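You operate a simulated robot arm through the tools that you are given. There is no shell and no other tool. Be economical: measure what you need, move in short steps, check, and stop when the job is done.

The job below is to be done with a simulated robot arm. You get a single attempt, and the scene is never put back.

Task
Jog the arm's elbow to -60 and wrist to 30, then disable it.
Fine: zero the counter first, with one press, and use 7 jog presses at most; the base stays as it is.

Only the result counts: the job must be done as asked and must still hold three seconds after the hand-in. Knocking over, shifting, dropping, spilling or breaking anything else fails it.

Robot
A 6-joint arm with a two-finger gripper on a trunk, on a base that drives. Base frame: it is fixed to the floor where the robot stands at the start and does not move with it; the origin is under the middle of the robot, x ahead of it, y to its left, z up. Units: mm, degrees, N and s.
With the tool pointing down near the work surface it reaches from about 360 to 860 mm from the robot's upright axis, wherever it stands. Its first joint turns from -166.0 to 166.0 degrees. Places, roughly: base minus button [500, 200, 800]; base plus button [500, 200, 800]; red stop button [500, -100, 800]; reset button of the yellow box [500, 0, 800]. Payload 2.45 kg.
The tool frame sits at the grasp point between the pads (the TCP): z along the fingers, y along the line on which they close. The tips reach 20 mm beyond it. Largest opening 140 mm; the body of the gripper starts 168 mm behind the TCP.
Orientation is that of the tool frame in the base frame, as a unit quaternion [x, y, z, w]. With the fingers straight down and closing along the base's y, the tool's x points along the base's -x, its y along +y and its z along -z.

Tools
- The arm moves only by the tool step_arm. Its argument "rows" is a list of rows, each a list of 3 entries, a list of its own where there are three numbers: the shift along the tool's x, y, z in m, then the turn, a rotation vector about the tool's x, y, z in rad, then the finger opening in m, from 0 to 0.14. In form: [[[tx, ty, tz], [wx, wy, wz], jaw], ...]. A call has 1 to 10 rows; each row shifts and turns the commanded pose from where the row before left it, along the tool's axes as they then stand. Each row takes 0.2 s and may step no farther than 50 mm and 8.6 degrees from the row before; otherwise, or with a gripper value out of range, the whole call is refused. A pose out of reach is approached as far as the arm can. The call stops where the force on the tool passes 40 N (or 10 N more than at its start, if that is more) or the arm is blocked; 0.2 s more then pass. Each finger travels about 45 mm/s and halts on what it meets, pressing with about 38 N; the grip force reading is that of the motor and also rises with nothing between the fingers. The clock runs only during rows and for 0.2 s after the last one: add rows that do not move to give the fingers time. It gives the time, the measured TCP pose, the force on the tool (base axes), the opening and the grip force at its end, in the units of the frame above (readings bear some noise), with the torque about the TCP (base axes, N m) and any sound that the robot's microphone picked up.
- Cameras (640 x 400 px; columns grow to the right, rows downward): "scene" is now at [77.2, 154.5, 1838.8]; the picture's right is [0.24, -0.97, 0.00], its down [-0.81, -0.20, -0.55] and it looks along [0.53, 0.13, -0.84] (base axes); focal length 270 px, centre (320, 200). "wrist" rides on the gripper at [78, 11, -209] in the tool frame; the picture's right is [-0.14, 0.99, 0.00], its down [-0.92, -0.13, -0.37] and it looks along [-0.37, -0.05, 0.93] (tool axes); focal length 280 px, centre (320, 200). There is no depth. A picture from a camera that has moved, and an enlarged one, comes with that camera's place and axes in the base frame and with its lens.
- camera(camera): a new picture of that camera. It takes no simulated time.
- raise_lower(by): slides the trunk up (or, below 0, down) by that many mm; the arm and the scene camera ride with it, the base frame stays. It gives what a move gives, with no picture.
- steer(legs): drives the robot by 1 to 6 legs, each [ahead, left, turn to the left] in mm, mm and degrees, along the robot's own axes; the way and the turn of a leg run together, so that a leg with both is an arc; at most 1500 mm and 180 degrees a leg. The arm and the cameras ride along, it lands a little off, and it stops where it bumps. It gives what a move gives.
- head_to(pan, tilt): turns the head with the scene camera to pan (to the left, within 143 degrees either way) and tilt (down, from -29 to 69), counted from straight ahead of the robot. It gives what a move gives.
- enlarge(camera, box): a new picture of the part [left, top, right, bottom] of that camera's present view, enlarged. It takes no simulated time.
- close_job(): hands the job in; it is judged then, once.

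Work in short steps. Places have to be worked out from the pictures, the camera data and where the tool is seen: move nearer, look again, correct. Check each grasp and each placing, and mend what went wrong. You have 120 turns and 82 pictures in all, those below and enlarged ones among them. Open the gripper and draw the arm clear of the work before you hand the job in, unless the task says otherwise; then end with one line.

The tools are called after "Call:" by a JSON object that holds its "method" and its "body". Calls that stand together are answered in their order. step_arm: Moves the arm, as the interface text tells. Its arguments: {"type":"object","properties":{"rows":{"type":"array","items":{"type":"array"}}},"required":["rows"]} The other tools are called the same way: raise_lower (by) slides the trunk up or down; steer (legs) drives the base; head_to (pan, tilt) turns the head that bears the scene camera; camera (camera) takes a picture; enlarge (camera, box) takes an enlarged picture of a part of a camera's view; close_job () hands the job in.

At the start:

```text
time: 0.0
eef_pos: [428.6, 246.1, 1155.6]
tcp_rot: [-0.001, 1.0, 0.0, 0.001]
wrist_force: [0.9, 0.8, -0.6]
moment: [-0.02, -0.02, 0.01]
grip_width: 140.0
grip_force: 0.0
trunk travel left (down, up): [-100.0, 130.0]
robot x, y, heading: [1.5, 2.2, -0.3]
head pan, tilt: [13.8, 56.8]
```

scene: 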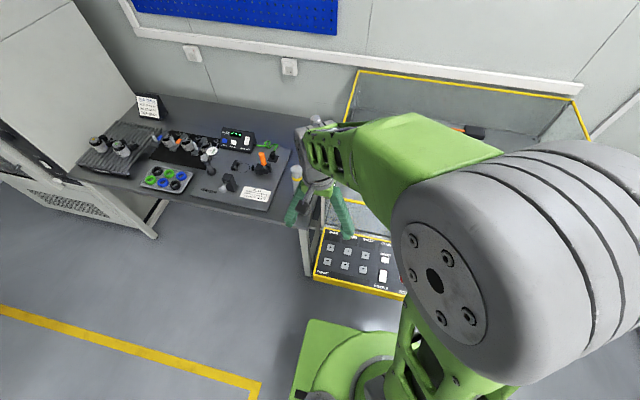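
wrist: 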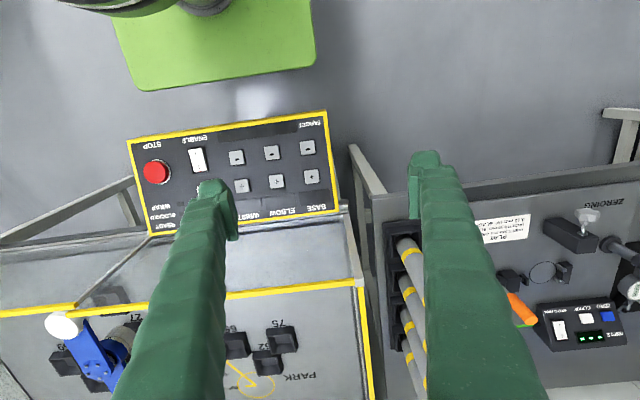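

The panel with jog buttons sits ahead and another box with a display sits to the left. I enlarge both to read the labels.

Call:
{"method": "enlarge", "body": {"camera": "wrist", "box": [110, 100, 350, 250]}}

Call:
{"method": "enlarge", "body": {"camera": "wrist", "box": [440, 180, 640, 360]}}

Call:
{"method": "enlarge", "body": {"camera": "wrist", "box": [0, 250, 380, 400]}}

Call:
{"method": "enlarge", "body": {"camera": "scene", "box": [70, 80, 310, 230]}}

```text
2.67 times, centred on (230, 175) of wrist
camera zoom: at [351.0, 256.9, 1364.7], right [0.14, 0.99, 0.0], down [0.92, -0.13, 0.37], along [0.37, -0.05, -0.93], focal length 748 px, centre (560, 267)
```

zoom: 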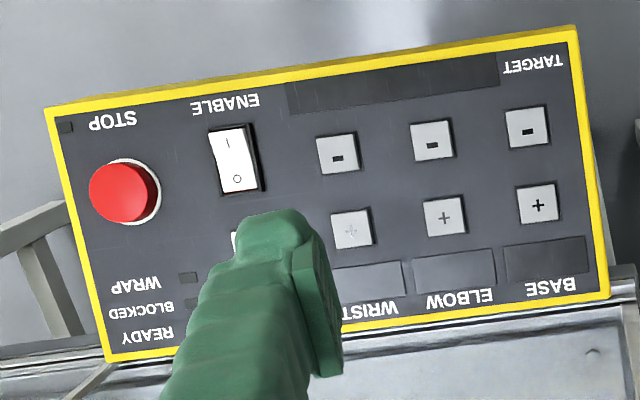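

```text
2.22 times, centred on (540, 270) of wrist
camera zoom: at [351.0, 256.9, 1364.7], right [0.14, 0.99, 0.0], down [0.92, -0.13, 0.37], along [0.37, -0.05, -0.93], focal length 623 px, centre (-169, 44)
```

zoom: 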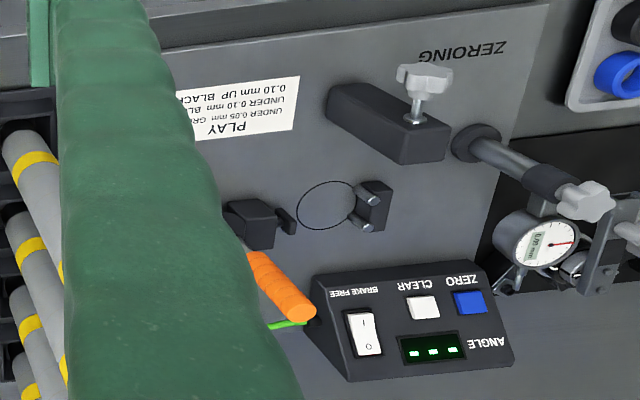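

```text
1.68 times, centred on (190, 325) of wrist
camera zoom: at [351.0, 256.9, 1364.7], right [0.14, 0.99, 0.0], down [0.92, -0.13, 0.37], along [0.37, -0.05, -0.93], focal length 472 px, centre (539, -10)
```

zoom: 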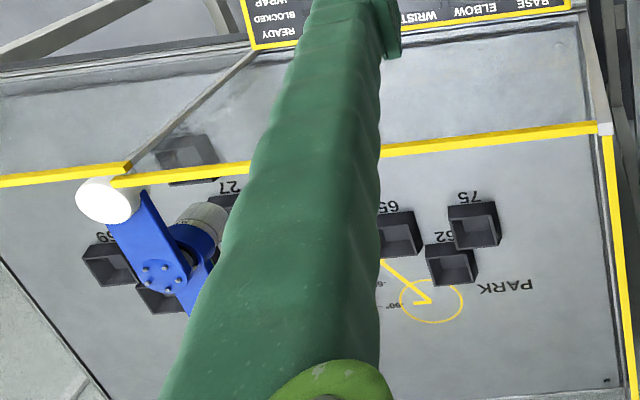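

```text
2.67 times, centred on (190, 155) of scene
camera zoom: at [77.2, 154.5, 1838.8], right [0.24, -0.97, 0.0], down [-0.81, -0.2, -0.55], along [0.53, 0.13, -0.84], focal length 720 px, centre (667, 320)
```

zoom: 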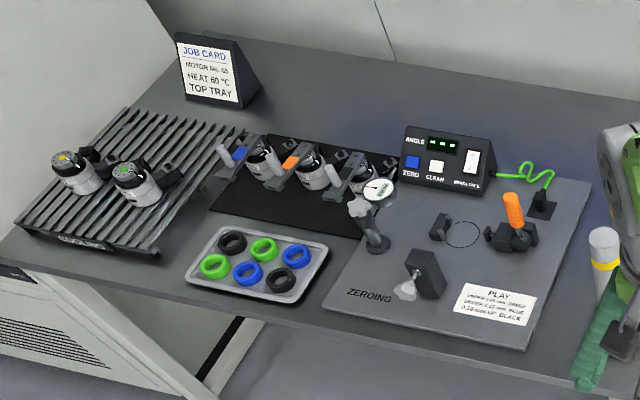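

The left finger hides part of the panel. I close the fingers (needed for pressing anyway), and look again.

Call:
{"method": "step_arm", "body": {"rows": [[[0, 0, 0], [0, 0, 0], 0], [[0, 0, 0], [0, 0, 0], 0], [[0, 0, 0], [0, 0, 0], 0], [[0, 0, 0], [0, 0, 0], 0], [[0, 0, 0], [0, 0, 0], 0], [[0, 0, 0], [0, 0, 0], 0], [[0, 0, 0], [0, 0, 0], 0], [[0, 0, 0], [0, 0, 0], 0]]}}

Call:
{"method": "camera", "body": {"camera": "wrist"}}

Call:
{"method": "enlarge", "body": {"camera": "wrist", "box": [110, 100, 350, 250]}}

```text
time: 1.8
eef_pos: [427.6, 245.8, 1155.2]
tcp_rot: [0.0, 1.0, 0.0, 0.0]
wrist_force: [0.2, 1.0, 0.5]
moment: [0.02, -0.03, 0.03]
grip_width: 0.0
grip_force: 16.0
trunk travel left (down, up): [-100.0, 130.0]
robot x, y, heading: [1.4, -2.2, -0.0]
head pan, tilt: [13.8, 56.8]
```

```text
75 pictures are left
camera wrist: at [351.0, 256.9, 1364.7], right [0.14, 0.99, 0.0], down [0.92, -0.13, 0.37], along [0.37, -0.05, -0.93], focal length 280 px, centre (320, 200)
```

wrist: 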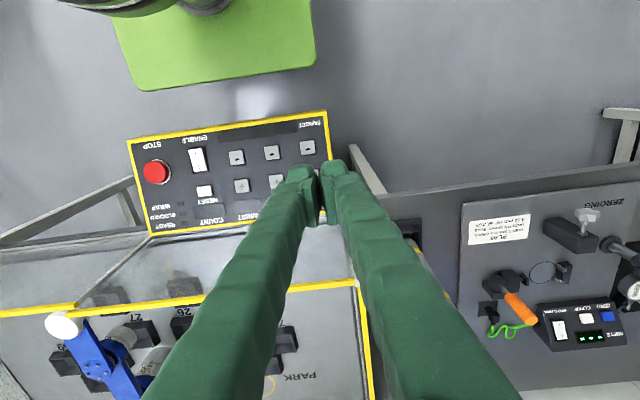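

```text
2.67 times, centred on (230, 175) of wrist
camera zoom: at [351.0, 256.9, 1364.7], right [0.14, 0.99, 0.0], down [0.92, -0.13, 0.37], along [0.37, -0.05, -0.93], focal length 748 px, centre (560, 267)
```

zoom: 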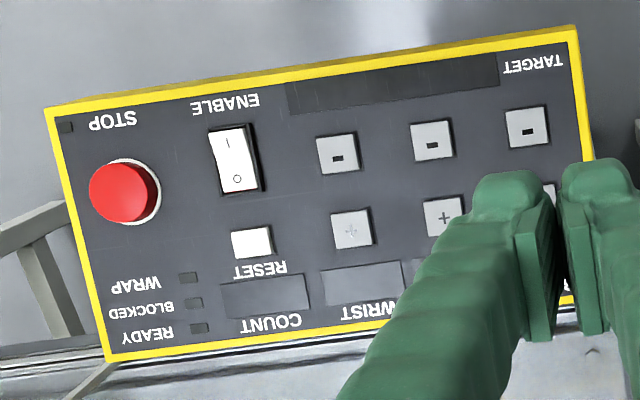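

The panel is dark because it is off: an ENABLE rocker, RESET below COUNT, and +/− keys for each joint. I move over the panel for a second, closer view to get its height.

Call:
{"method": "step_arm", "body": {"rows": [[[0, -0.04, 0.04], [0, 0, 0], 0], [[0, -0.04, 0.04], [0, 0, 0], 0], [[0, -0.04, 0.04], [0, 0, 0], 0], [[0, -0.04, 0.03], [0, 0, 0], 0], [[0.02, -0.03, 0], [0, 0, 0], 0], [[0.02, 0, 0], [0, 0, 0], 0], [[0, 0, 0], [0, 0, 0], 0]]}}

Call:
{"method": "camera", "body": {"camera": "wrist"}}

Call:
{"method": "camera", "body": {"camera": "scene"}}

```text
refused: row 1 steps farther than a row can; nothing moved
```

```text
73 pictures are left
camera wrist: at [351.0, 256.9, 1364.7], right [0.14, 0.99, 0.0], down [0.92, -0.13, 0.37], along [0.37, -0.05, -0.93], focal length 280 px, centre (320, 200)
```

wrist: 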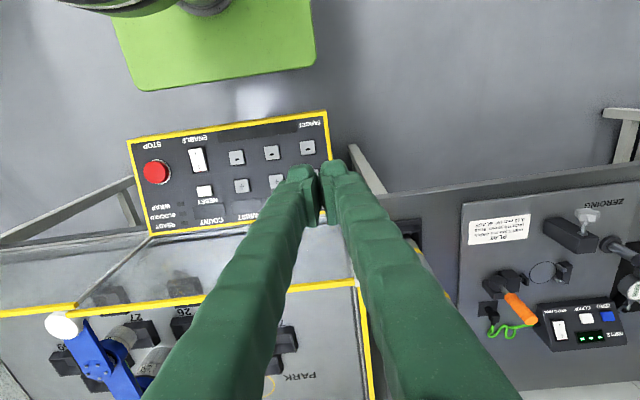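

```text
72 pictures are left
camera scene: at [77.2, 154.5, 1838.8], right [0.24, -0.97, 0.0], down [-0.81, -0.2, -0.55], along [0.53, 0.13, -0.84], focal length 270 px, centre (320, 200)
```

scene: 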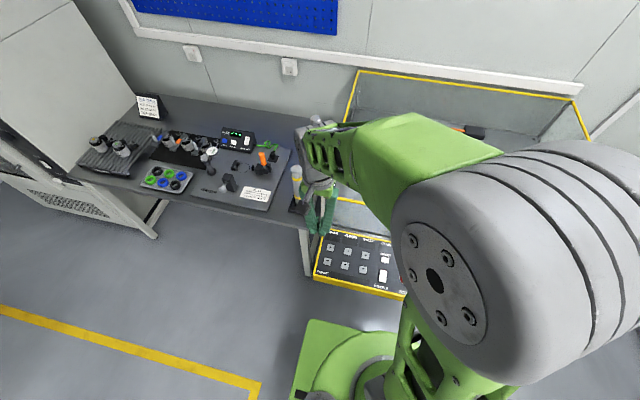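

The step limit counts the total shift, so I use smaller rows.

Call:
{"method": "step_arm", "body": {"rows": [[[0, -0.035, 0.03], [0, 0, 0], 0], [[0, -0.035, 0.03], [0, 0, 0], 0], [[0, -0.035, 0.03], [0, 0, 0], 0], [[0, -0.035, 0.03], [0, 0, 0], 0], [[0.02, -0.03, 0.03], [0, 0, 0], 0], [[0.02, 0, 0], [0, 0, 0], 0], [[0, 0, 0], [0, 0, 0], 0]]}}

Call:
{"method": "camera", "body": {"camera": "wrist"}}

Call:
{"method": "camera", "body": {"camera": "scene"}}

```text
time: 3.4
eef_pos: [386.9, 75.0, 1005.9]
tcp_rot: [0.0, 1.0, -0.001, 0.0]
wrist_force: [0.0, -0.7, 0.2]
moment: [-0.05, 0.02, 0.03]
grip_width: 0.0
grip_force: 29.8
trunk travel left (down, up): [-100.0, 130.0]
robot x, y, heading: [-2.5, 1.2, -0.3]
head pan, tilt: [13.8, 56.8]
```

```text
71 pictures are left
camera wrist: at [309.9, 85.7, 1214.6], right [0.14, 0.99, 0.0], down [0.92, -0.13, 0.37], along [0.37, -0.05, -0.93], focal length 280 px, centre (320, 200)
```

wrist: 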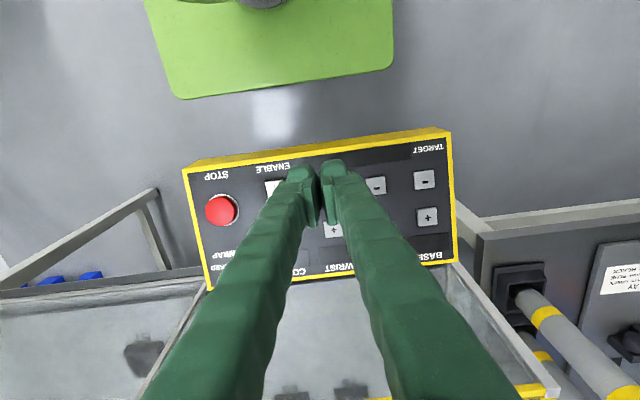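

```text
70 pictures are left
camera scene: at [77.4, 154.5, 1838.8], right [0.24, -0.97, 0.0], down [-0.81, -0.2, -0.55], along [0.53, 0.13, -0.84], focal length 270 px, centre (320, 200)
```

scene: 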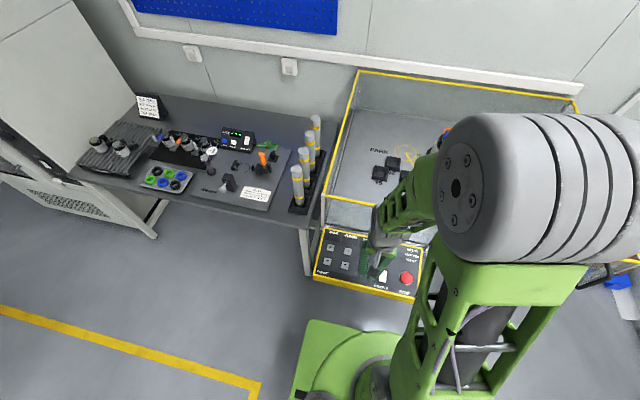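

Triangulating both views puts minus keys near (456, ·, 823), plus keys near (510, ·, 836) with columns base 220, elbow 149, wrist 78, enable/reset 2, so the face is tilted about 13°. I hover near the enable rocker.

Call:
{"method": "step_arm", "body": {"rows": [[[0, -0.035, 0.03], [0, 0, 0], 0], [[0, -0.038, 0.03], [0, 0, 0], 0], [[-0.01, 0, 0.04], [0, 0, 0], 0], [[-0.01, 0, 0], [0, 0, 0], 0], [[0, 0, 0], [0, 0, 0], 0]]}}

Call:
{"method": "camera", "body": {"camera": "wrist"}}

Call:
{"method": "enlarge", "body": {"camera": "scene", "box": [300, 210, 460, 310]}}

```text
time: 4.6
eef_pos: [407.0, 2.4, 905.1]
tcp_rot: [0.0, 1.0, 0.0, 0.001]
wrist_force: [-0.1, 0.0, 0.1]
moment: [0.02, 0.0, 0.02]
grip_width: 0.1
grip_force: 29.6
trunk travel left (down, up): [-100.0, 130.0]
robot x, y, heading: [-1.4, 0.3, -0.2]
head pan, tilt: [13.8, 56.8]
```

```text
69 pictures are left
camera wrist: at [329.0, 13.8, 1114.0], right [0.14, 0.99, 0.0], down [0.92, -0.13, 0.37], along [0.37, -0.05, -0.93], focal length 280 px, centre (320, 200)
```

wrist: 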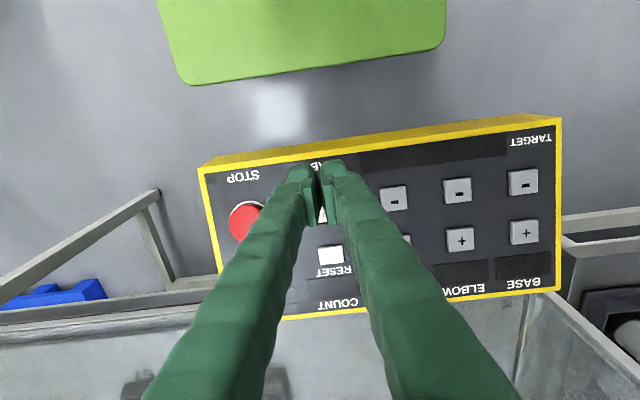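

```text
4.00 times, centred on (380, 260) of scene
camera zoom: at [76.8, 154.4, 1838.9], right [0.24, -0.97, 0.0], down [-0.81, -0.2, -0.55], along [0.53, 0.13, -0.84], focal length 1081 px, centre (80, -40)
```

zoom: 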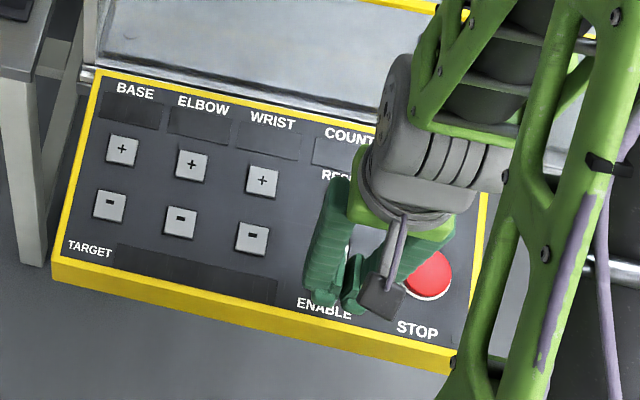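

The third view confirms the map; the rocker runs x≈430–470, its "I" end near x=436, y=1. I lower the tip on the I end with its +x edge at about 440.

Call:
{"method": "step_arm", "body": {"rows": [[[-0.013, 0, 0.025], [0, 0, 0], 0], [[0, 0, 0.02], [0, 0, 0], 0], [[0, 0, 0.006], [0, 0, 0], 0], [[0, 0, 0.004], [0, 0, 0], 0], [[0, 0, 0.003], [0, 0, 0], 0], [[0, 0, 0.003], [0, 0, 0], 0], [[0, 0, 0], [0, 0, 0], 0]]}}

Call:
{"method": "enlarge", "body": {"camera": "wrist", "box": [200, 100, 600, 350]}}

```text
time: 6.2
eef_pos: [421.6, 3.1, 844.3]
tcp_rot: [0.0, 1.0, 0.0, 0.0]
wrist_force: [-0.9, 0.8, 0.5]
moment: [-0.04, 0.0, 0.04]
grip_width: 0.2
grip_force: 29.7
trunk travel left (down, up): [-100.0, 130.0]
robot x, y, heading: [1.1, -0.8, -0.2]
head pan, tilt: [13.8, 56.8]
```

```text
1.60 times, centred on (400, 225) of wrist
camera zoom: at [344.1, 14.0, 1053.8], right [0.14, 0.99, 0.0], down [0.92, -0.13, 0.37], along [0.37, -0.05, -0.93], focal length 449 px, centre (192, 160)
```

zoom: 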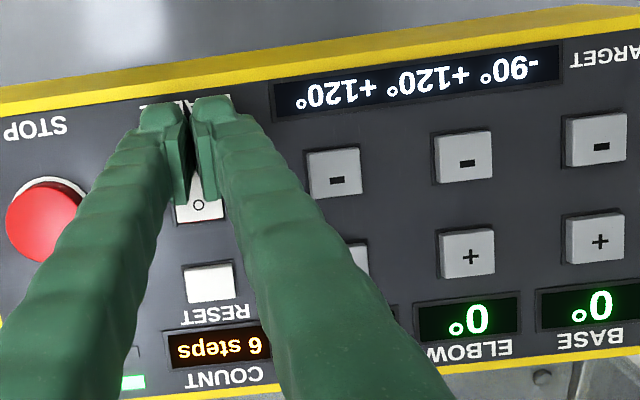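

The panel lit up: enabled, count 6 steps, base 0, elbow 0. I back off and look at the whole panel.

Call:
{"method": "step_arm", "body": {"rows": [[[0, 0, -0.03], [0, 0, 0], 0], [[0, 0, -0.04], [0, 0, 0], 0], [[0, 0, -0.04], [0, 0, 0], 0], [[0, 0.035, -0.03], [0, 0, 0], 0], [[0, 0.04, 0], [0, 0, 0], 0], [[0, 0.045, 0], [0, 0, 0], 0], [[0, 0.045, 0], [0, 0, 0], 0], [[0, 0.045, 0], [0, 0, 0], 0], [[0, 0, 0], [0, 0, 0], 0]]}}

Call:
{"method": "camera", "body": {"camera": "wrist"}}

Call:
{"method": "enlarge", "body": {"camera": "scene", "box": [300, 210, 460, 310]}}

Call:
{"method": "camera", "body": {"camera": "scene"}}

```text
time: 8.2
eef_pos: [416.8, 214.4, 984.3]
tcp_rot: [0.0, 1.0, 0.0, 0.0]
wrist_force: [0.4, 0.5, -0.3]
moment: [0.01, -0.01, -0.01]
grip_width: 0.1
grip_force: 29.1
trunk travel left (down, up): [-100.0, 130.0]
robot x, y, heading: [-2.4, -0.6, 0.1]
head pan, tilt: [13.8, 56.8]
```

```text
66 pictures are left
camera wrist: at [340.2, 226.3, 1192.5], right [0.14, 0.99, 0.0], down [0.92, -0.13, 0.37], along [0.36, -0.05, -0.93], focal length 280 px, centre (320, 200)
```

wrist: 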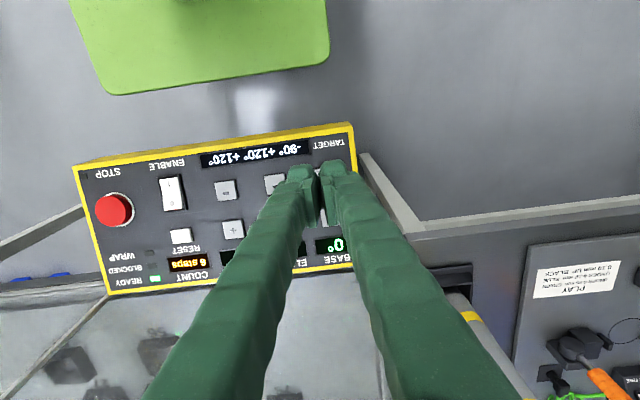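

```text
4.00 times, centred on (380, 260) of scene
camera zoom: at [77.2, 154.3, 1838.8], right [0.24, -0.97, 0.0], down [-0.81, -0.2, -0.55], along [0.53, 0.13, -0.84], focal length 1081 px, centre (80, -40)
```

zoom: 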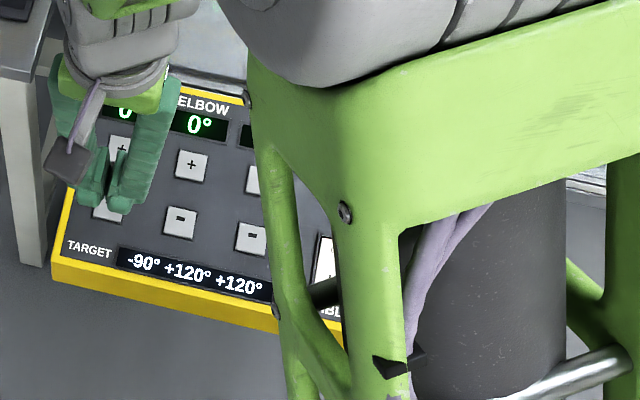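

```text
64 pictures are left
camera scene: at [77.2, 154.3, 1838.8], right [0.24, -0.97, 0.0], down [-0.81, -0.2, -0.55], along [0.53, 0.13, -0.84], focal length 270 px, centre (320, 200)
```

scene: 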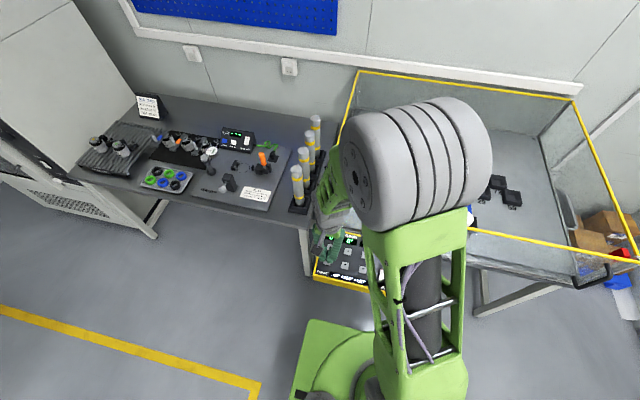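

READY is lit and count shows 6. I go over RESET (≈509, 2, 836) and tilt the tool square to the face.

Call:
{"method": "step_arm", "body": {"rows": [[[-0.0154, -0.0425, 0.017], [0, 0, 0], 0], [[-0.0154, -0.0425, 0.017], [0, 0, 0], 0], [[-0.0154, -0.0425, 0.017], [0, 0, 0], 0], [[-0.0154, -0.0425, 0.017], [0, 0, 0], 0], [[-0.0154, -0.0425, 0.017], [0, 0, 0], 0], [[0, 0, 0], [0, -0.118, 0], 0], [[0, 0, 0], [0, -0.118, 0], 0], [[0, 0, 0], [0, 0, 0], 0], [[0, 0, 0], [0, 0, 0], 0]]}}

Call:
{"method": "camera", "body": {"camera": "wrist"}}

```text
time: 10.2
eef_pos: [497.4, -0.6, 899.3]
tcp_rot: [0.0, 0.993, 0.0, 0.117]
wrist_force: [0.0, -0.1, 0.4]
moment: [0.01, 0.01, 0.01]
grip_width: 0.0
grip_force: 29.5
trunk travel left (down, up): [-100.0, 130.0]
robot x, y, heading: [-0.7, 2.4, -0.0]
head pan, tilt: [13.8, 56.8]
```

```text
63 pictures are left
camera wrist: at [373.4, 11.6, 1084.8], right [0.13, 0.99, 0.03], down [0.81, -0.13, 0.57], along [0.57, -0.05, -0.82], focal length 280 px, centre (320, 200)
```

wrist: 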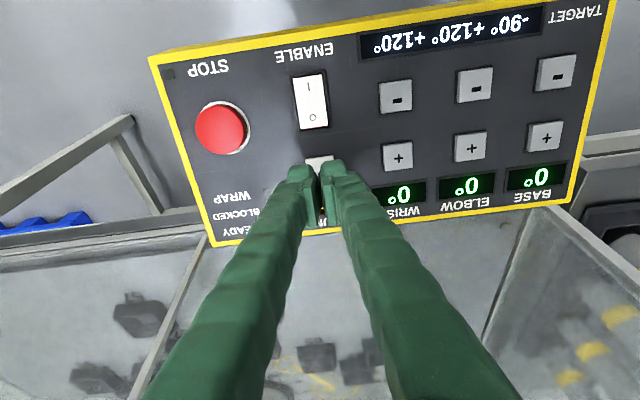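

All angles read 0. I now press RESET straight along the tool, slowly near contact.

Call:
{"method": "step_arm", "body": {"rows": [[[0.003, 0.001, 0.035], [0, 0, 0], 0], [[0, 0, 0.004], [0, 0, 0], 0], [[0, 0, 0.003], [0, 0, 0], 0], [[0, 0, 0.002], [0, 0, 0], 0], [[0, 0, 0.002], [0, 0, 0], 0], [[0, 0, 0], [0, 0, 0], 0]]}}

Call:
{"method": "camera", "body": {"camera": "wrist"}}

```text
time: 11.6
eef_pos: [506.6, 0.9, 854.6]
tcp_rot: [0.001, 0.993, 0.0, 0.119]
wrist_force: [-1.4, 4.6, 9.9]
moment: [0.11, 0.09, -0.02]
grip_width: 6.1
grip_force: 29.4
trunk travel left (down, up): [-100.0, 130.0]
robot x, y, heading: [0.6, -1.3, 0.1]
head pan, tilt: [13.8, 56.8]
heard: click
```

```text
62 pictures are left
camera wrist: at [382.1, 12.0, 1039.0], right [0.13, 0.99, 0.03], down [0.81, -0.13, 0.57], along [0.57, -0.05, -0.82], focal length 280 px, centre (320, 200)
```

wrist: 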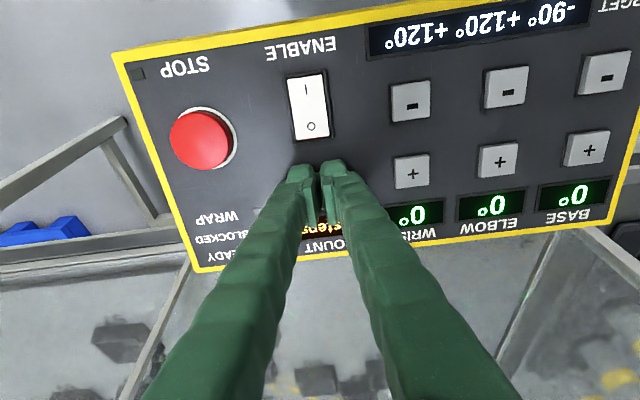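

A click was heard with contact force 10 N. I back off and check the count.

Call:
{"method": "step_arm", "body": {"rows": [[[0, 0, -0.03], [0, 0, 0], 0], [[0, 0, -0.02], [0, 0, 0], 0], [[0, 0.04, 0], [0, 0, 0], 0], [[0, 0.036, 0], [0, 0, 0], 0], [[0, 0, 0], [0, 0, 0], 0]]}}

Call:
{"method": "camera", "body": {"camera": "wrist"}}

```text
time: 12.8
eef_pos: [493.4, 77.7, 903.5]
tcp_rot: [0.0, 0.993, 0.0, 0.118]
wrist_force: [0.2, 0.1, -0.1]
moment: [-0.02, -0.02, -0.01]
grip_width: 0.0
grip_force: 29.2
trunk travel left (down, up): [-100.0, 130.0]
robot x, y, heading: [5.4, -1.8, 0.1]
head pan, tilt: [13.8, 56.8]
```

```text
61 pictures are left
camera wrist: at [369.4, 88.8, 1088.8], right [0.13, 0.99, 0.03], down [0.81, -0.13, 0.57], along [0.57, -0.05, -0.82], focal length 280 px, centre (320, 200)
```

wrist: 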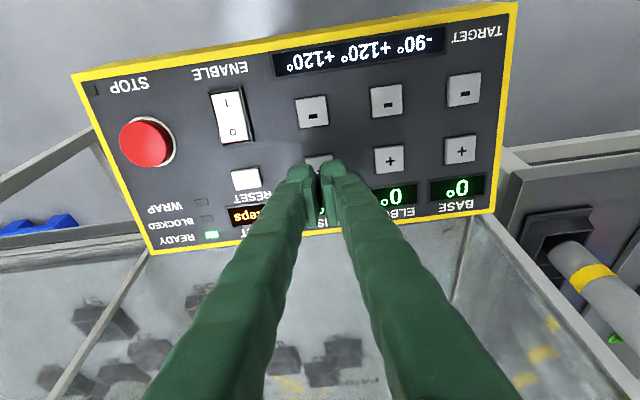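

I move over to hover the elbow minus key, and check the count and the arm in the cell on the way.

Call:
{"method": "step_arm", "body": {"rows": [[[0.0185, 0.024, 0], [0, 0, 0], 0], [[0.0185, 0.024, 0], [0, 0, 0], 0], [[0.0185, 0.0235, 0], [0, 0, 0], 0], [[0, 0, 0], [0, 0, 0], 0]]}}

Call:
{"method": "camera", "body": {"camera": "wrist"}}

Call:
{"method": "head_to", "body": {"pan": -10, "tilt": 45}}

Call:
{"method": "camera", "body": {"camera": "scene"}}

```text
time: 13.8
eef_pos: [440.9, 147.5, 888.7]
tcp_rot: [0.0, 0.993, 0.0, 0.118]
wrist_force: [-0.4, -0.6, -0.5]
moment: [-0.02, 0.0, 0.0]
grip_width: 0.2
grip_force: 29.1
trunk travel left (down, up): [-100.0, 130.0]
robot x, y, heading: [0.8, -0.5, -0.2]
head pan, tilt: [13.8, 56.8]
```

```text
60 pictures are left
camera wrist: at [317.4, 159.0, 1075.2], right [0.13, 0.99, 0.03], down [0.81, -0.13, 0.57], along [0.57, -0.05, -0.82], focal length 280 px, centre (320, 200)
```

wrist: 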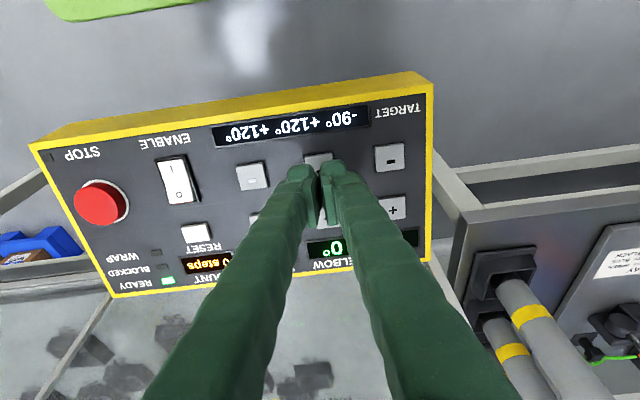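

```text
time: 14.7
eef_pos: [440.2, 147.6, 890.1]
tcp_rot: [0.0, 0.993, -0.001, 0.116]
wrist_force: [0.1, 0.5, -0.4]
moment: [0.02, -0.02, -0.02]
grip_width: 0.1
grip_force: 29.4
trunk travel left (down, up): [-100.0, 130.0]
robot x, y, heading: [1.8, 0.9, 0.3]
head pan, tilt: [-10.0, 45.0]
```

```text
59 pictures are left
camera scene: at [89.1, 123.7, 1854.4], right [-0.17, -0.98, 0.0], down [-0.7, 0.12, -0.71], along [0.7, -0.12, -0.71], focal length 270 px, centre (320, 200)
```

scene: 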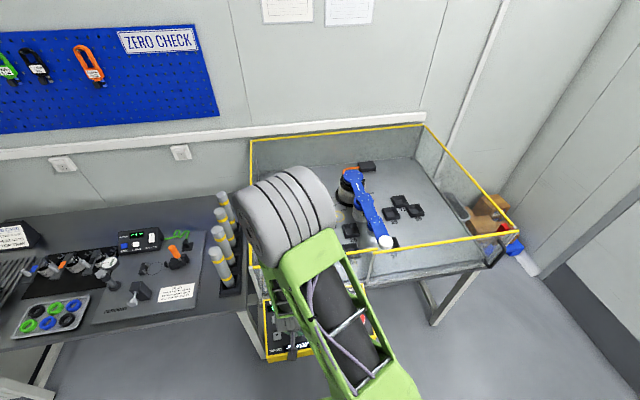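

Count reads 0. I enlarge the cell to see the small arm and any obstacles.

Call:
{"method": "enlarge", "body": {"camera": "scene", "box": [300, 130, 476, 240]}}

Call:
{"method": "enlarge", "body": {"camera": "wrist", "box": [20, 60, 340, 310]}}

Call:
{"method": "enlarge", "body": {"camera": "scene", "box": [230, 0, 410, 40]}}

```text
3.64 times, centred on (388, 185) of scene
camera zoom: at [89.1, 123.7, 1854.4], right [-0.17, -0.98, 0.0], down [-0.7, 0.12, -0.71], along [0.7, -0.12, -0.71], focal length 982 px, centre (73, 254)
```

zoom: 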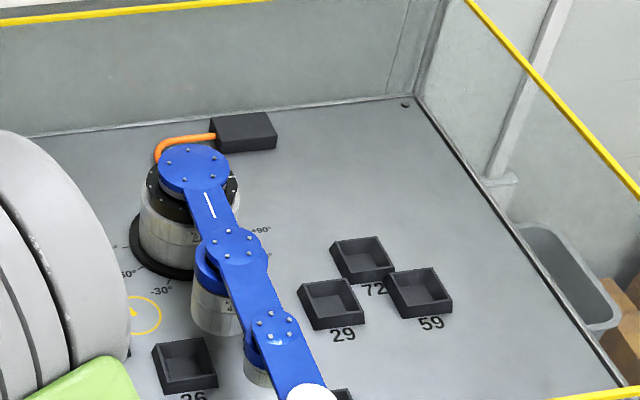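

```text
1.60 times, centred on (180, 185) of wrist
camera zoom: at [317.6, 159.0, 1075.3], right [0.13, 0.99, 0.03], down [0.81, -0.13, 0.57], along [0.57, -0.05, -0.82], focal length 449 px, centre (544, 224)
```

zoom: 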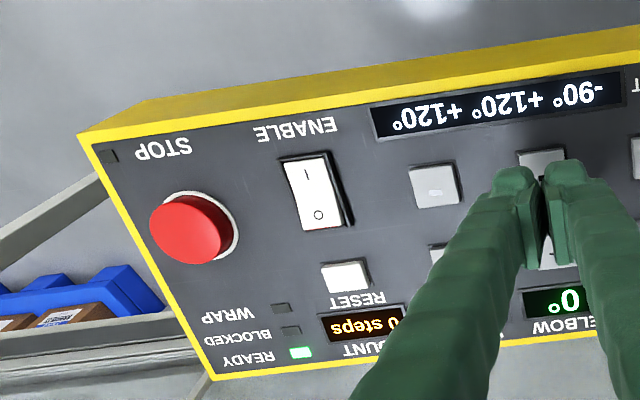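

```text
3.56 times, centred on (320, 20) of scene
camera zoom: at [89.1, 123.7, 1854.4], right [-0.17, -0.98, 0.0], down [-0.7, 0.12, -0.71], along [0.7, -0.12, -0.71], focal length 961 px, centre (320, 840)
```

zoom: 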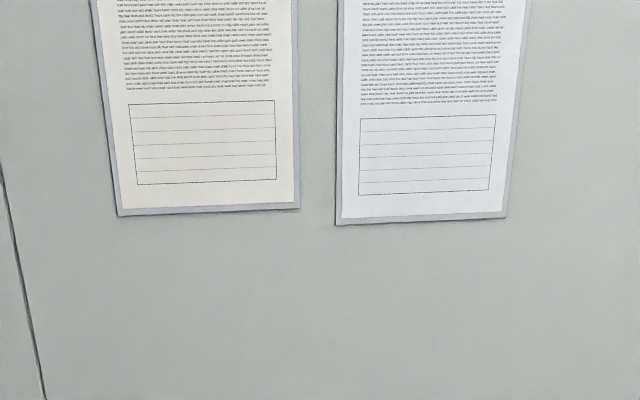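

Nothing visibly in the arm's way. I press elbow minus once.

Call:
{"method": "step_arm", "body": {"rows": [[[0.001, 0.0015, 0.038], [0, 0, 0], 0], [[0, 0, 0.005], [0, 0, 0], 0], [[0, 0, 0.003], [0, 0, 0], 0], [[0, 0, 0.002], [0, 0, 0], 0], [[0, 0, 0.002], [0, 0, 0], 0], [[0, 0, 0], [0, 0, 0], 0]]}}

Call:
{"method": "camera", "body": {"camera": "wrist"}}

```text
time: 16.1
eef_pos: [451.0, 150.4, 841.5]
tcp_rot: [0.0, 0.993, 0.002, 0.119]
wrist_force: [0.9, -0.5, 13.9]
moment: [0.0, 0.0, -0.03]
grip_width: 6.1
grip_force: 29.0
trunk travel left (down, up): [-100.0, 130.0]
robot x, y, heading: [0.5, -1.4, -0.1]
head pan, tilt: [-10.0, 45.0]
heard: click
```

```text
55 pictures are left
camera wrist: at [327.8, 161.5, 1026.3], right [0.13, 0.99, 0.03], down [0.81, -0.13, 0.58], along [0.57, -0.05, -0.82], focal length 280 px, centre (320, 200)
```

wrist: 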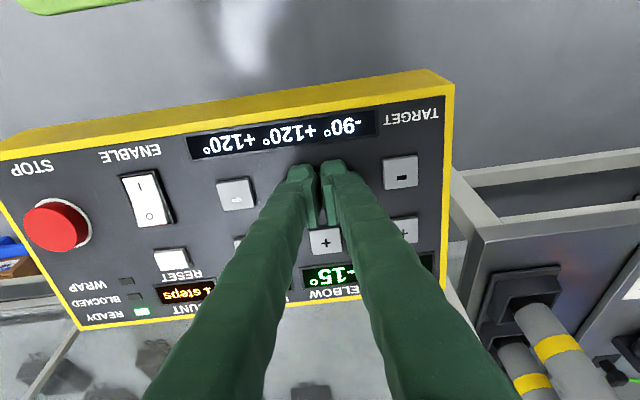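

Elbow reads about -15 and count 1; it may still be moving. I lift off 12 mm and check.

Call:
{"method": "step_arm", "body": {"rows": [[[0, 0, -0.012], [0, 0, 0], 0], [[0, 0, 0], [0, 0, 0], 0], [[0, 0, 0], [0, 0, 0], 0], [[0, 0, 0], [0, 0, 0], 0], [[0, 0, 0], [0, 0, 0], 0]]}}

Call:
{"method": "enlarge", "body": {"camera": "wrist", "box": [40, 130, 440, 330]}}

```text
time: 17.3
eef_pos: [447.2, 149.9, 852.8]
tcp_rot: [-0.001, 0.993, 0.0, 0.117]
wrist_force: [-0.2, 0.0, -0.7]
moment: [0.02, 0.01, -0.01]
grip_width: 0.1
grip_force: 29.6
trunk travel left (down, up): [-100.0, 130.0]
robot x, y, heading: [0.4, -1.6, 0.1]
head pan, tilt: [-10.0, 45.0]
```

```text
1.60 times, centred on (240, 230) of wrist
camera zoom: at [324.2, 161.2, 1038.0], right [0.13, 0.99, 0.03], down [0.81, -0.13, 0.57], along [0.57, -0.05, -0.82], focal length 449 px, centre (448, 152)
```

zoom: 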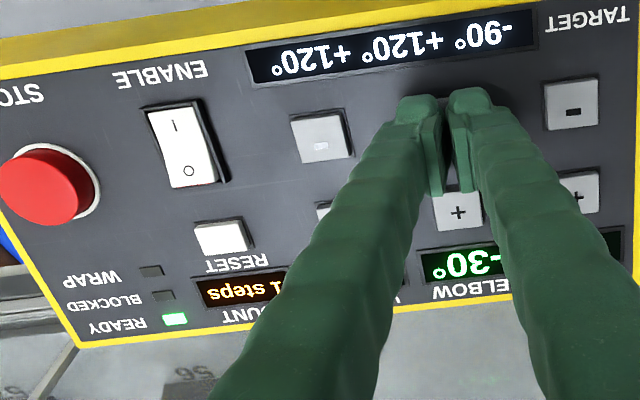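

Step is 30°: elbow is -30, count 1, READY. I press elbow minus a second time and lift.

Call:
{"method": "step_arm", "body": {"rows": [[[0, 0, 0.006], [0, 0, 0], 0], [[0, 0, 0.004], [0, 0, 0], 0], [[0, 0, 0.002], [0, 0, 0], 0], [[0, 0, 0], [0, 0, 0], 0], [[0, 0, -0.012], [0, 0, 0], 0], [[0, 0, 0], [0, 0, 0], 0], [[0, 0, 0], [0, 0, 0], 0], [[0, 0, 0], [0, 0, 0], 0], [[0, 0, 0], [0, 0, 0], 0]]}}

Call:
{"method": "enlarge", "body": {"camera": "wrist", "box": [40, 130, 440, 330]}}

```text
time: 19.3
eef_pos: [447.7, 149.1, 852.4]
tcp_rot: [0.001, 0.993, -0.001, 0.118]
wrist_force: [-0.4, -0.6, 0.4]
moment: [0.04, 0.01, 0.02]
grip_width: 0.0
grip_force: 29.5
trunk travel left (down, up): [-100.0, 130.0]
robot x, y, heading: [-0.9, -1.0, -0.3]
head pan, tilt: [-10.0, 45.0]
heard: click
```

```text
1.60 times, centred on (240, 230) of wrist
camera zoom: at [324.3, 160.7, 1037.4], right [0.13, 0.99, 0.03], down [0.81, -0.13, 0.57], along [0.57, -0.05, -0.82], focal length 449 px, centre (448, 152)
```

zoom: 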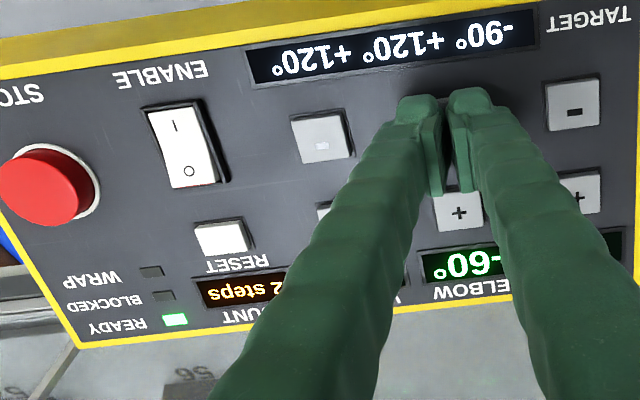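

Elbow -60, count 2. I lift and move to hover the wrist plus key.

Call:
{"method": "step_arm", "body": {"rows": [[[0, 0, -0.038], [0, 0, 0], 0], [[-0.019, -0.0237, 0], [0, 0, 0], 0], [[-0.019, -0.0237, 0], [0, 0, 0], 0], [[-0.019, -0.0237, 0], [0, 0, 0], 0], [[0, 0, 0], [0, 0, 0], 0], [[0, 0, 0], [0, 0, 0], 0]]}}

Call:
{"method": "camera", "body": {"camera": "wrist"}}

```text
time: 20.7
eef_pos: [493.6, 78.2, 901.9]
tcp_rot: [0.0, 0.993, 0.0, 0.117]
wrist_force: [-0.1, 0.1, -0.3]
moment: [-0.01, -0.02, -0.04]
grip_width: 0.3
grip_force: 29.2
trunk travel left (down, up): [-100.0, 130.0]
robot x, y, heading: [0.0, -4.5, -0.1]
head pan, tilt: [-10.0, 45.0]
```

```text
52 pictures are left
camera wrist: at [370.4, 90.4, 1087.4], right [0.13, 0.99, 0.03], down [0.81, -0.13, 0.57], along [0.57, -0.05, -0.82], focal length 280 px, centre (320, 200)
```

wrist: 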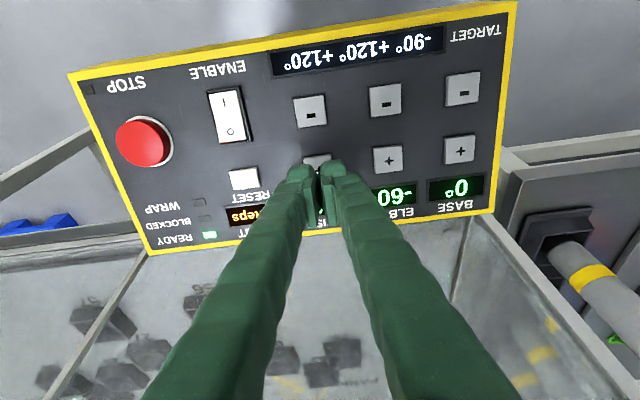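

Positioned over wrist plus. I press once and lift 12 mm.

Call:
{"method": "step_arm", "body": {"rows": [[[0, 0, 0.036], [0, 0, 0], 0], [[0, 0, 0.006], [0, 0, 0], 0], [[0, 0, 0.004], [0, 0, 0], 0], [[0, 0, 0.003], [0, 0, 0], 0], [[0, 0, 0], [0, 0, 0], 0], [[0, 0, -0.012], [0, 0, 0], 0], [[0, 0, -0.038], [0, 0, 0], 0], [[0, 0, 0], [0, 0, 0], 0], [[0, 0, 0], [0, 0, 0], 0]]}}

Call:
{"method": "camera", "body": {"camera": "wrist"}}

```text
time: 22.7
eef_pos: [493.0, 80.2, 902.7]
tcp_rot: [0.0, 0.993, 0.0, 0.117]
wrist_force: [0.6, -0.2, 1.3]
moment: [0.03, 0.0, 0.04]
grip_width: 0.0
grip_force: 28.9
trunk travel left (down, up): [-100.0, 130.0]
robot x, y, heading: [1.2, 3.4, 0.0]
head pan, tilt: [-10.0, 45.0]
heard: click
```

```text
51 pictures are left
camera wrist: at [370.0, 90.8, 1088.3], right [0.13, 0.99, 0.03], down [0.81, -0.13, 0.57], along [0.57, -0.05, -0.82], focal length 280 px, centre (320, 200)
```

wrist: 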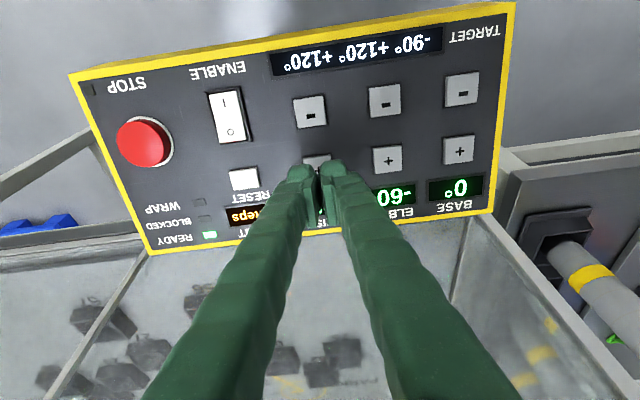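

A click was heard. I go to hover the O end of the rocker with the tool vertical, and read wrist and count there.

Call:
{"method": "step_arm", "body": {"rows": [[[0, -0.039, 0], [0, 0, 0], 0], [[0, -0.039, 0], [0, 0, 0], 0], [[0, 0, 0], [0, 0.118, 0], 0], [[0, 0, 0], [0, 0.118, 0], 0], [[0.044, 0, 0], [0, 0, 0], 0], [[0, 0, 0], [0, 0, 0], 0], [[0, 0, 0], [0, 0, 0], 0]]}}

Call:
{"method": "camera", "body": {"camera": "wrist"}}

Call:
{"method": "enlarge", "body": {"camera": "wrist", "box": [180, 100, 580, 350]}}

```text
time: 24.3
eef_pos: [450.1, 1.0, 903.4]
tcp_rot: [0.001, 1.0, 0.0, 0.001]
wrist_force: [1.1, -0.3, -0.1]
moment: [0.01, 0.03, 0.0]
grip_width: 0.2
grip_force: 29.5
trunk travel left (down, up): [-100.0, 130.0]
robot x, y, heading: [-1.8, 0.6, -0.0]
head pan, tilt: [-10.0, 45.0]
```

```text
50 pictures are left
camera wrist: at [372.7, 13.1, 1111.8], right [0.14, 0.99, 0.0], down [0.92, -0.13, 0.37], along [0.36, -0.05, -0.93], focal length 280 px, centre (320, 200)
```

wrist: 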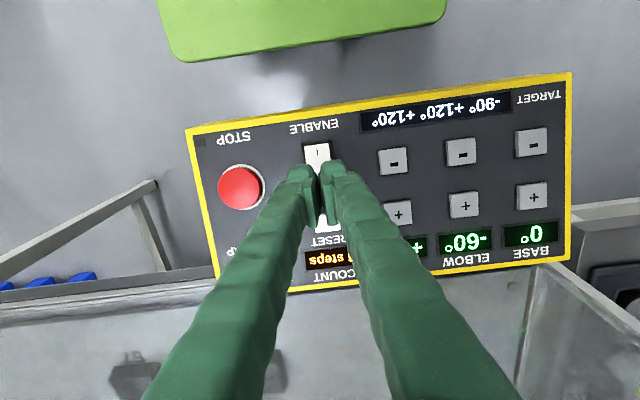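

```text
1.60 times, centred on (380, 225) of wrist
camera zoom: at [372.7, 13.1, 1111.8], right [0.14, 0.99, 0.0], down [0.92, -0.13, 0.37], along [0.36, -0.05, -0.93], focal length 449 px, centre (224, 160)
```

zoom: 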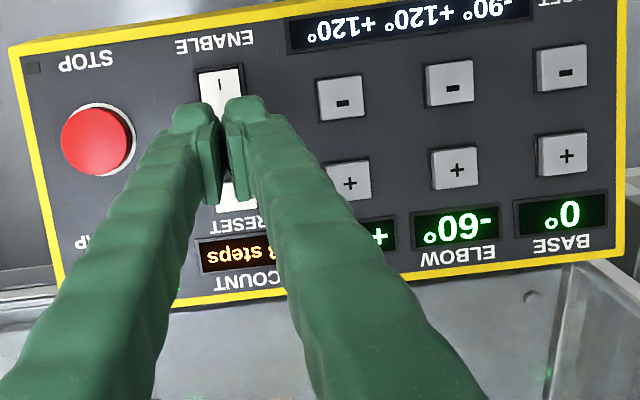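

Count 3, but the wrist value is hidden; I lift and step aside to read it before disabling.

Call:
{"method": "step_arm", "body": {"rows": [[[0, 0, -0.04], [0, 0, 0], 0], [[0, -0.045, 0], [0, 0, 0], 0], [[0, -0.045, 0], [0, 0, 0], 0], [[0, 0, 0], [0, 0, 0], 0]]}}

Call:
{"method": "enlarge", "body": {"camera": "wrist", "box": [200, 60, 640, 335]}}

```text
time: 25.3
eef_pos: [449.6, -89.2, 941.7]
tcp_rot: [0.0, 1.0, -0.001, -0.001]
wrist_force: [-0.5, 0.4, -0.5]
moment: [-0.04, -0.01, 0.02]
grip_width: 0.0
grip_force: 29.5
trunk travel left (down, up): [-100.0, 130.0]
robot x, y, heading: [-1.5, -0.5, 0.2]
head pan, tilt: [-10.0, 45.0]
```

```text
1.45 times, centred on (420, 198) of wrist
camera zoom: at [373.0, -77.8, 1150.9], right [0.14, 0.99, 0.0], down [0.92, -0.13, 0.37], along [0.37, -0.05, -0.93], focal length 408 px, centre (174, 204)
```

zoom: 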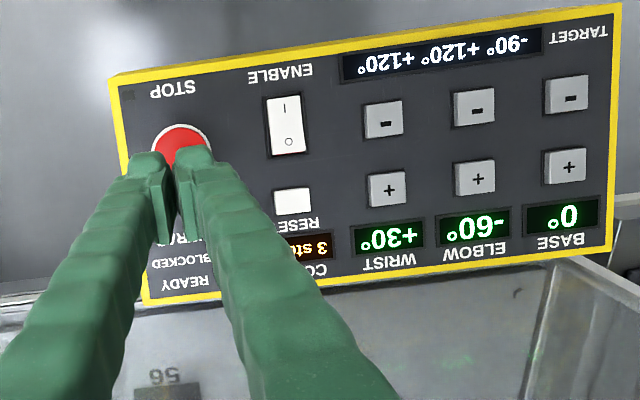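

Wrist +30, elbow -60, base 0, count 3. Now I return and press the O end of the rocker.

Call:
{"method": "step_arm", "body": {"rows": [[[0, 0.046, 0], [0, 0, 0], 0], [[0.001, 0.045, 0], [0, 0, 0], 0], [[0, 0, 0.04], [0, 0, 0], 0], [[0, 0, 0.035], [0, 0, 0], 0], [[0, 0, 0.006], [0, 0, 0], 0], [[0, 0, 0.004], [0, 0, 0], 0], [[0, 0, 0.004], [0, 0, 0], 0], [[0, 0, 0.003], [0, 0, 0], 0], [[0, 0, 0], [0, 0, 0], 0]]}}

Call:
{"method": "enlarge", "body": {"camera": "wrist", "box": [200, 60, 640, 335]}}

```text
time: 27.3
eef_pos: [448.8, 3.0, 852.0]
tcp_rot: [0.0, 1.0, 0.0, 0.001]
wrist_force: [0.1, -0.5, 0.0]
moment: [0.0, -0.01, 0.0]
grip_width: 6.2
grip_force: 29.3
trunk travel left (down, up): [-100.0, 130.0]
robot x, y, heading: [-0.6, -0.8, -0.1]
head pan, tilt: [-10.0, 45.0]
```

```text
1.45 times, centred on (420, 198) of wrist
camera zoom: at [373.1, 13.9, 1060.8], right [0.14, 0.99, 0.0], down [0.92, -0.13, 0.37], along [0.37, -0.05, -0.93], focal length 408 px, centre (174, 204)
```

zoom: 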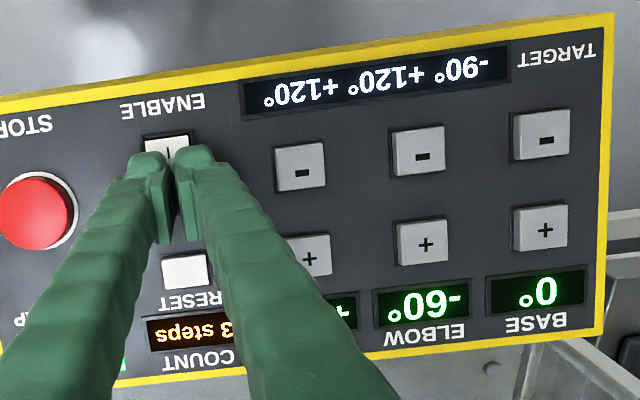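

The rocker is not flipped yet; contact seems to have just begun. I continue in 2 mm steps.

Call:
{"method": "step_arm", "body": {"rows": [[[0, 0, 0.002], [0, 0, 0], 0], [[0, 0, 0.002], [0, 0, 0], 0], [[0, 0, 0.002], [0, 0, 0], 0], [[0, 0, 0], [0, 0, 0], 0]]}}

Call:
{"method": "enlarge", "body": {"camera": "wrist", "box": [200, 60, 640, 335]}}

```text
time: 28.1
eef_pos: [449.7, 2.1, 848.4]
tcp_rot: [0.0, 1.0, 0.0, 0.002]
wrist_force: [-5.2, 1.8, 28.1]
moment: [0.02, -0.23, -0.03]
grip_width: 5.9
grip_force: 29.2
trunk travel left (down, up): [-100.0, 130.0]
robot x, y, heading: [0.7, -1.6, -0.2]
head pan, tilt: [-10.0, 45.0]
stopped in row 4: the force on the tool passed its limit at 43 N (the readings are from after the stop); the commanded pose is now the measured one
```

```text
1.45 times, centred on (420, 198) of wrist
camera zoom: at [371.7, 13.6, 1056.9], right [0.14, 0.99, 0.0], down [0.92, -0.13, 0.37], along [0.37, -0.05, -0.93], focal length 408 px, centre (174, 204)
```

zoom: 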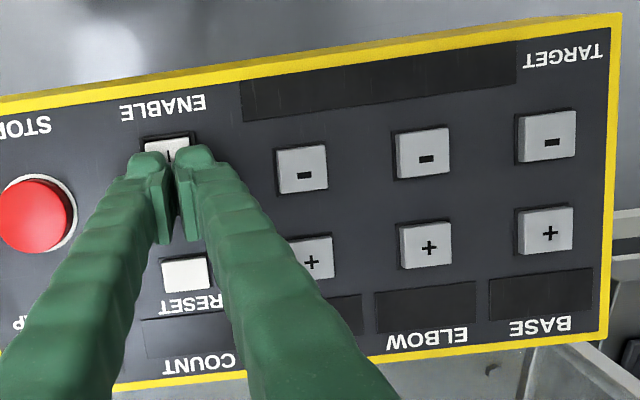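

The panel is dark, so it is disabled. I draw the arm clear, open the gripper, and take a last look.

Call:
{"method": "step_arm", "body": {"rows": [[[0, 0, -0.03], [0, 0, 0], 0], [[0, 0, -0.045], [0, 0, 0], 0], [[0, 0, -0.045], [0, 0, 0], 0], [[0, 0, -0.045], [0, 0, 0], 0], [[0, 0.03, -0.03], [0, 0, 0], 0.1], [[0, 0.04, 0], [0, 0, 0], 0.1], [[0, 0, 0], [0, 0, 0], 0.1], [[0, 0, 0], [0, 0, 0], 0.1], [[0, 0, 0], [0, 0, 0], 0.1]]}}

Call:
{"method": "camera", "body": {"camera": "wrist"}}

Call:
{"method": "camera", "body": {"camera": "scene"}}

```text
time: 30.1
eef_pos: [450.4, 74.4, 1040.9]
tcp_rot: [0.0, 1.0, 0.0, 0.002]
wrist_force: [0.4, 0.4, 0.2]
moment: [0.02, -0.01, 0.0]
grip_width: 99.8
grip_force: 0.2
trunk travel left (down, up): [-100.0, 130.0]
robot x, y, heading: [1.0, -2.0, -0.1]
head pan, tilt: [-10.0, 45.0]
```

```text
45 pictures are left
camera wrist: at [373.0, 85.7, 1250.2], right [0.14, 0.99, 0.0], down [0.92, -0.13, 0.37], along [0.37, -0.05, -0.93], focal length 280 px, centre (320, 200)
```

wrist: 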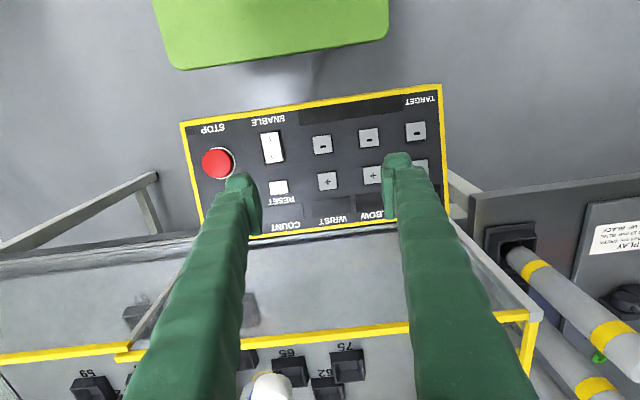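

```text
44 pictures are left
camera scene: at [89.1, 123.8, 1854.4], right [-0.17, -0.98, 0.0], down [-0.7, 0.12, -0.71], along [0.7, -0.12, -0.71], focal length 270 px, centre (320, 200)
```

scene: 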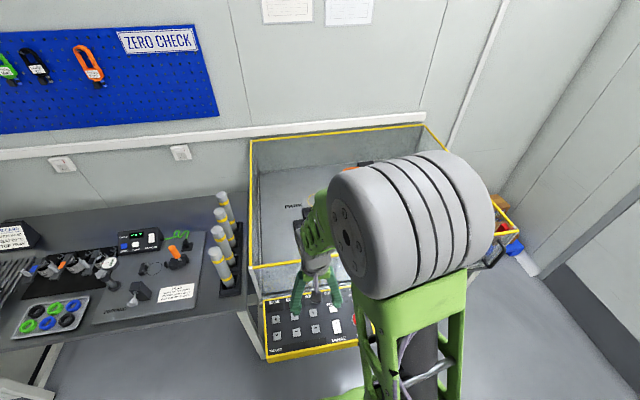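

The panel stays dark, nothing else was disturbed and the gripper is open and clear, so I hand in.

Call:
{"method": "close_job", "body": {}}

```text
The job is handed in.
```

The counter was zeroed with one press, elbow was jogged to -60° and wrist to +30° in 3 jog presses with the base still at 0°, and the arm is now disabled.
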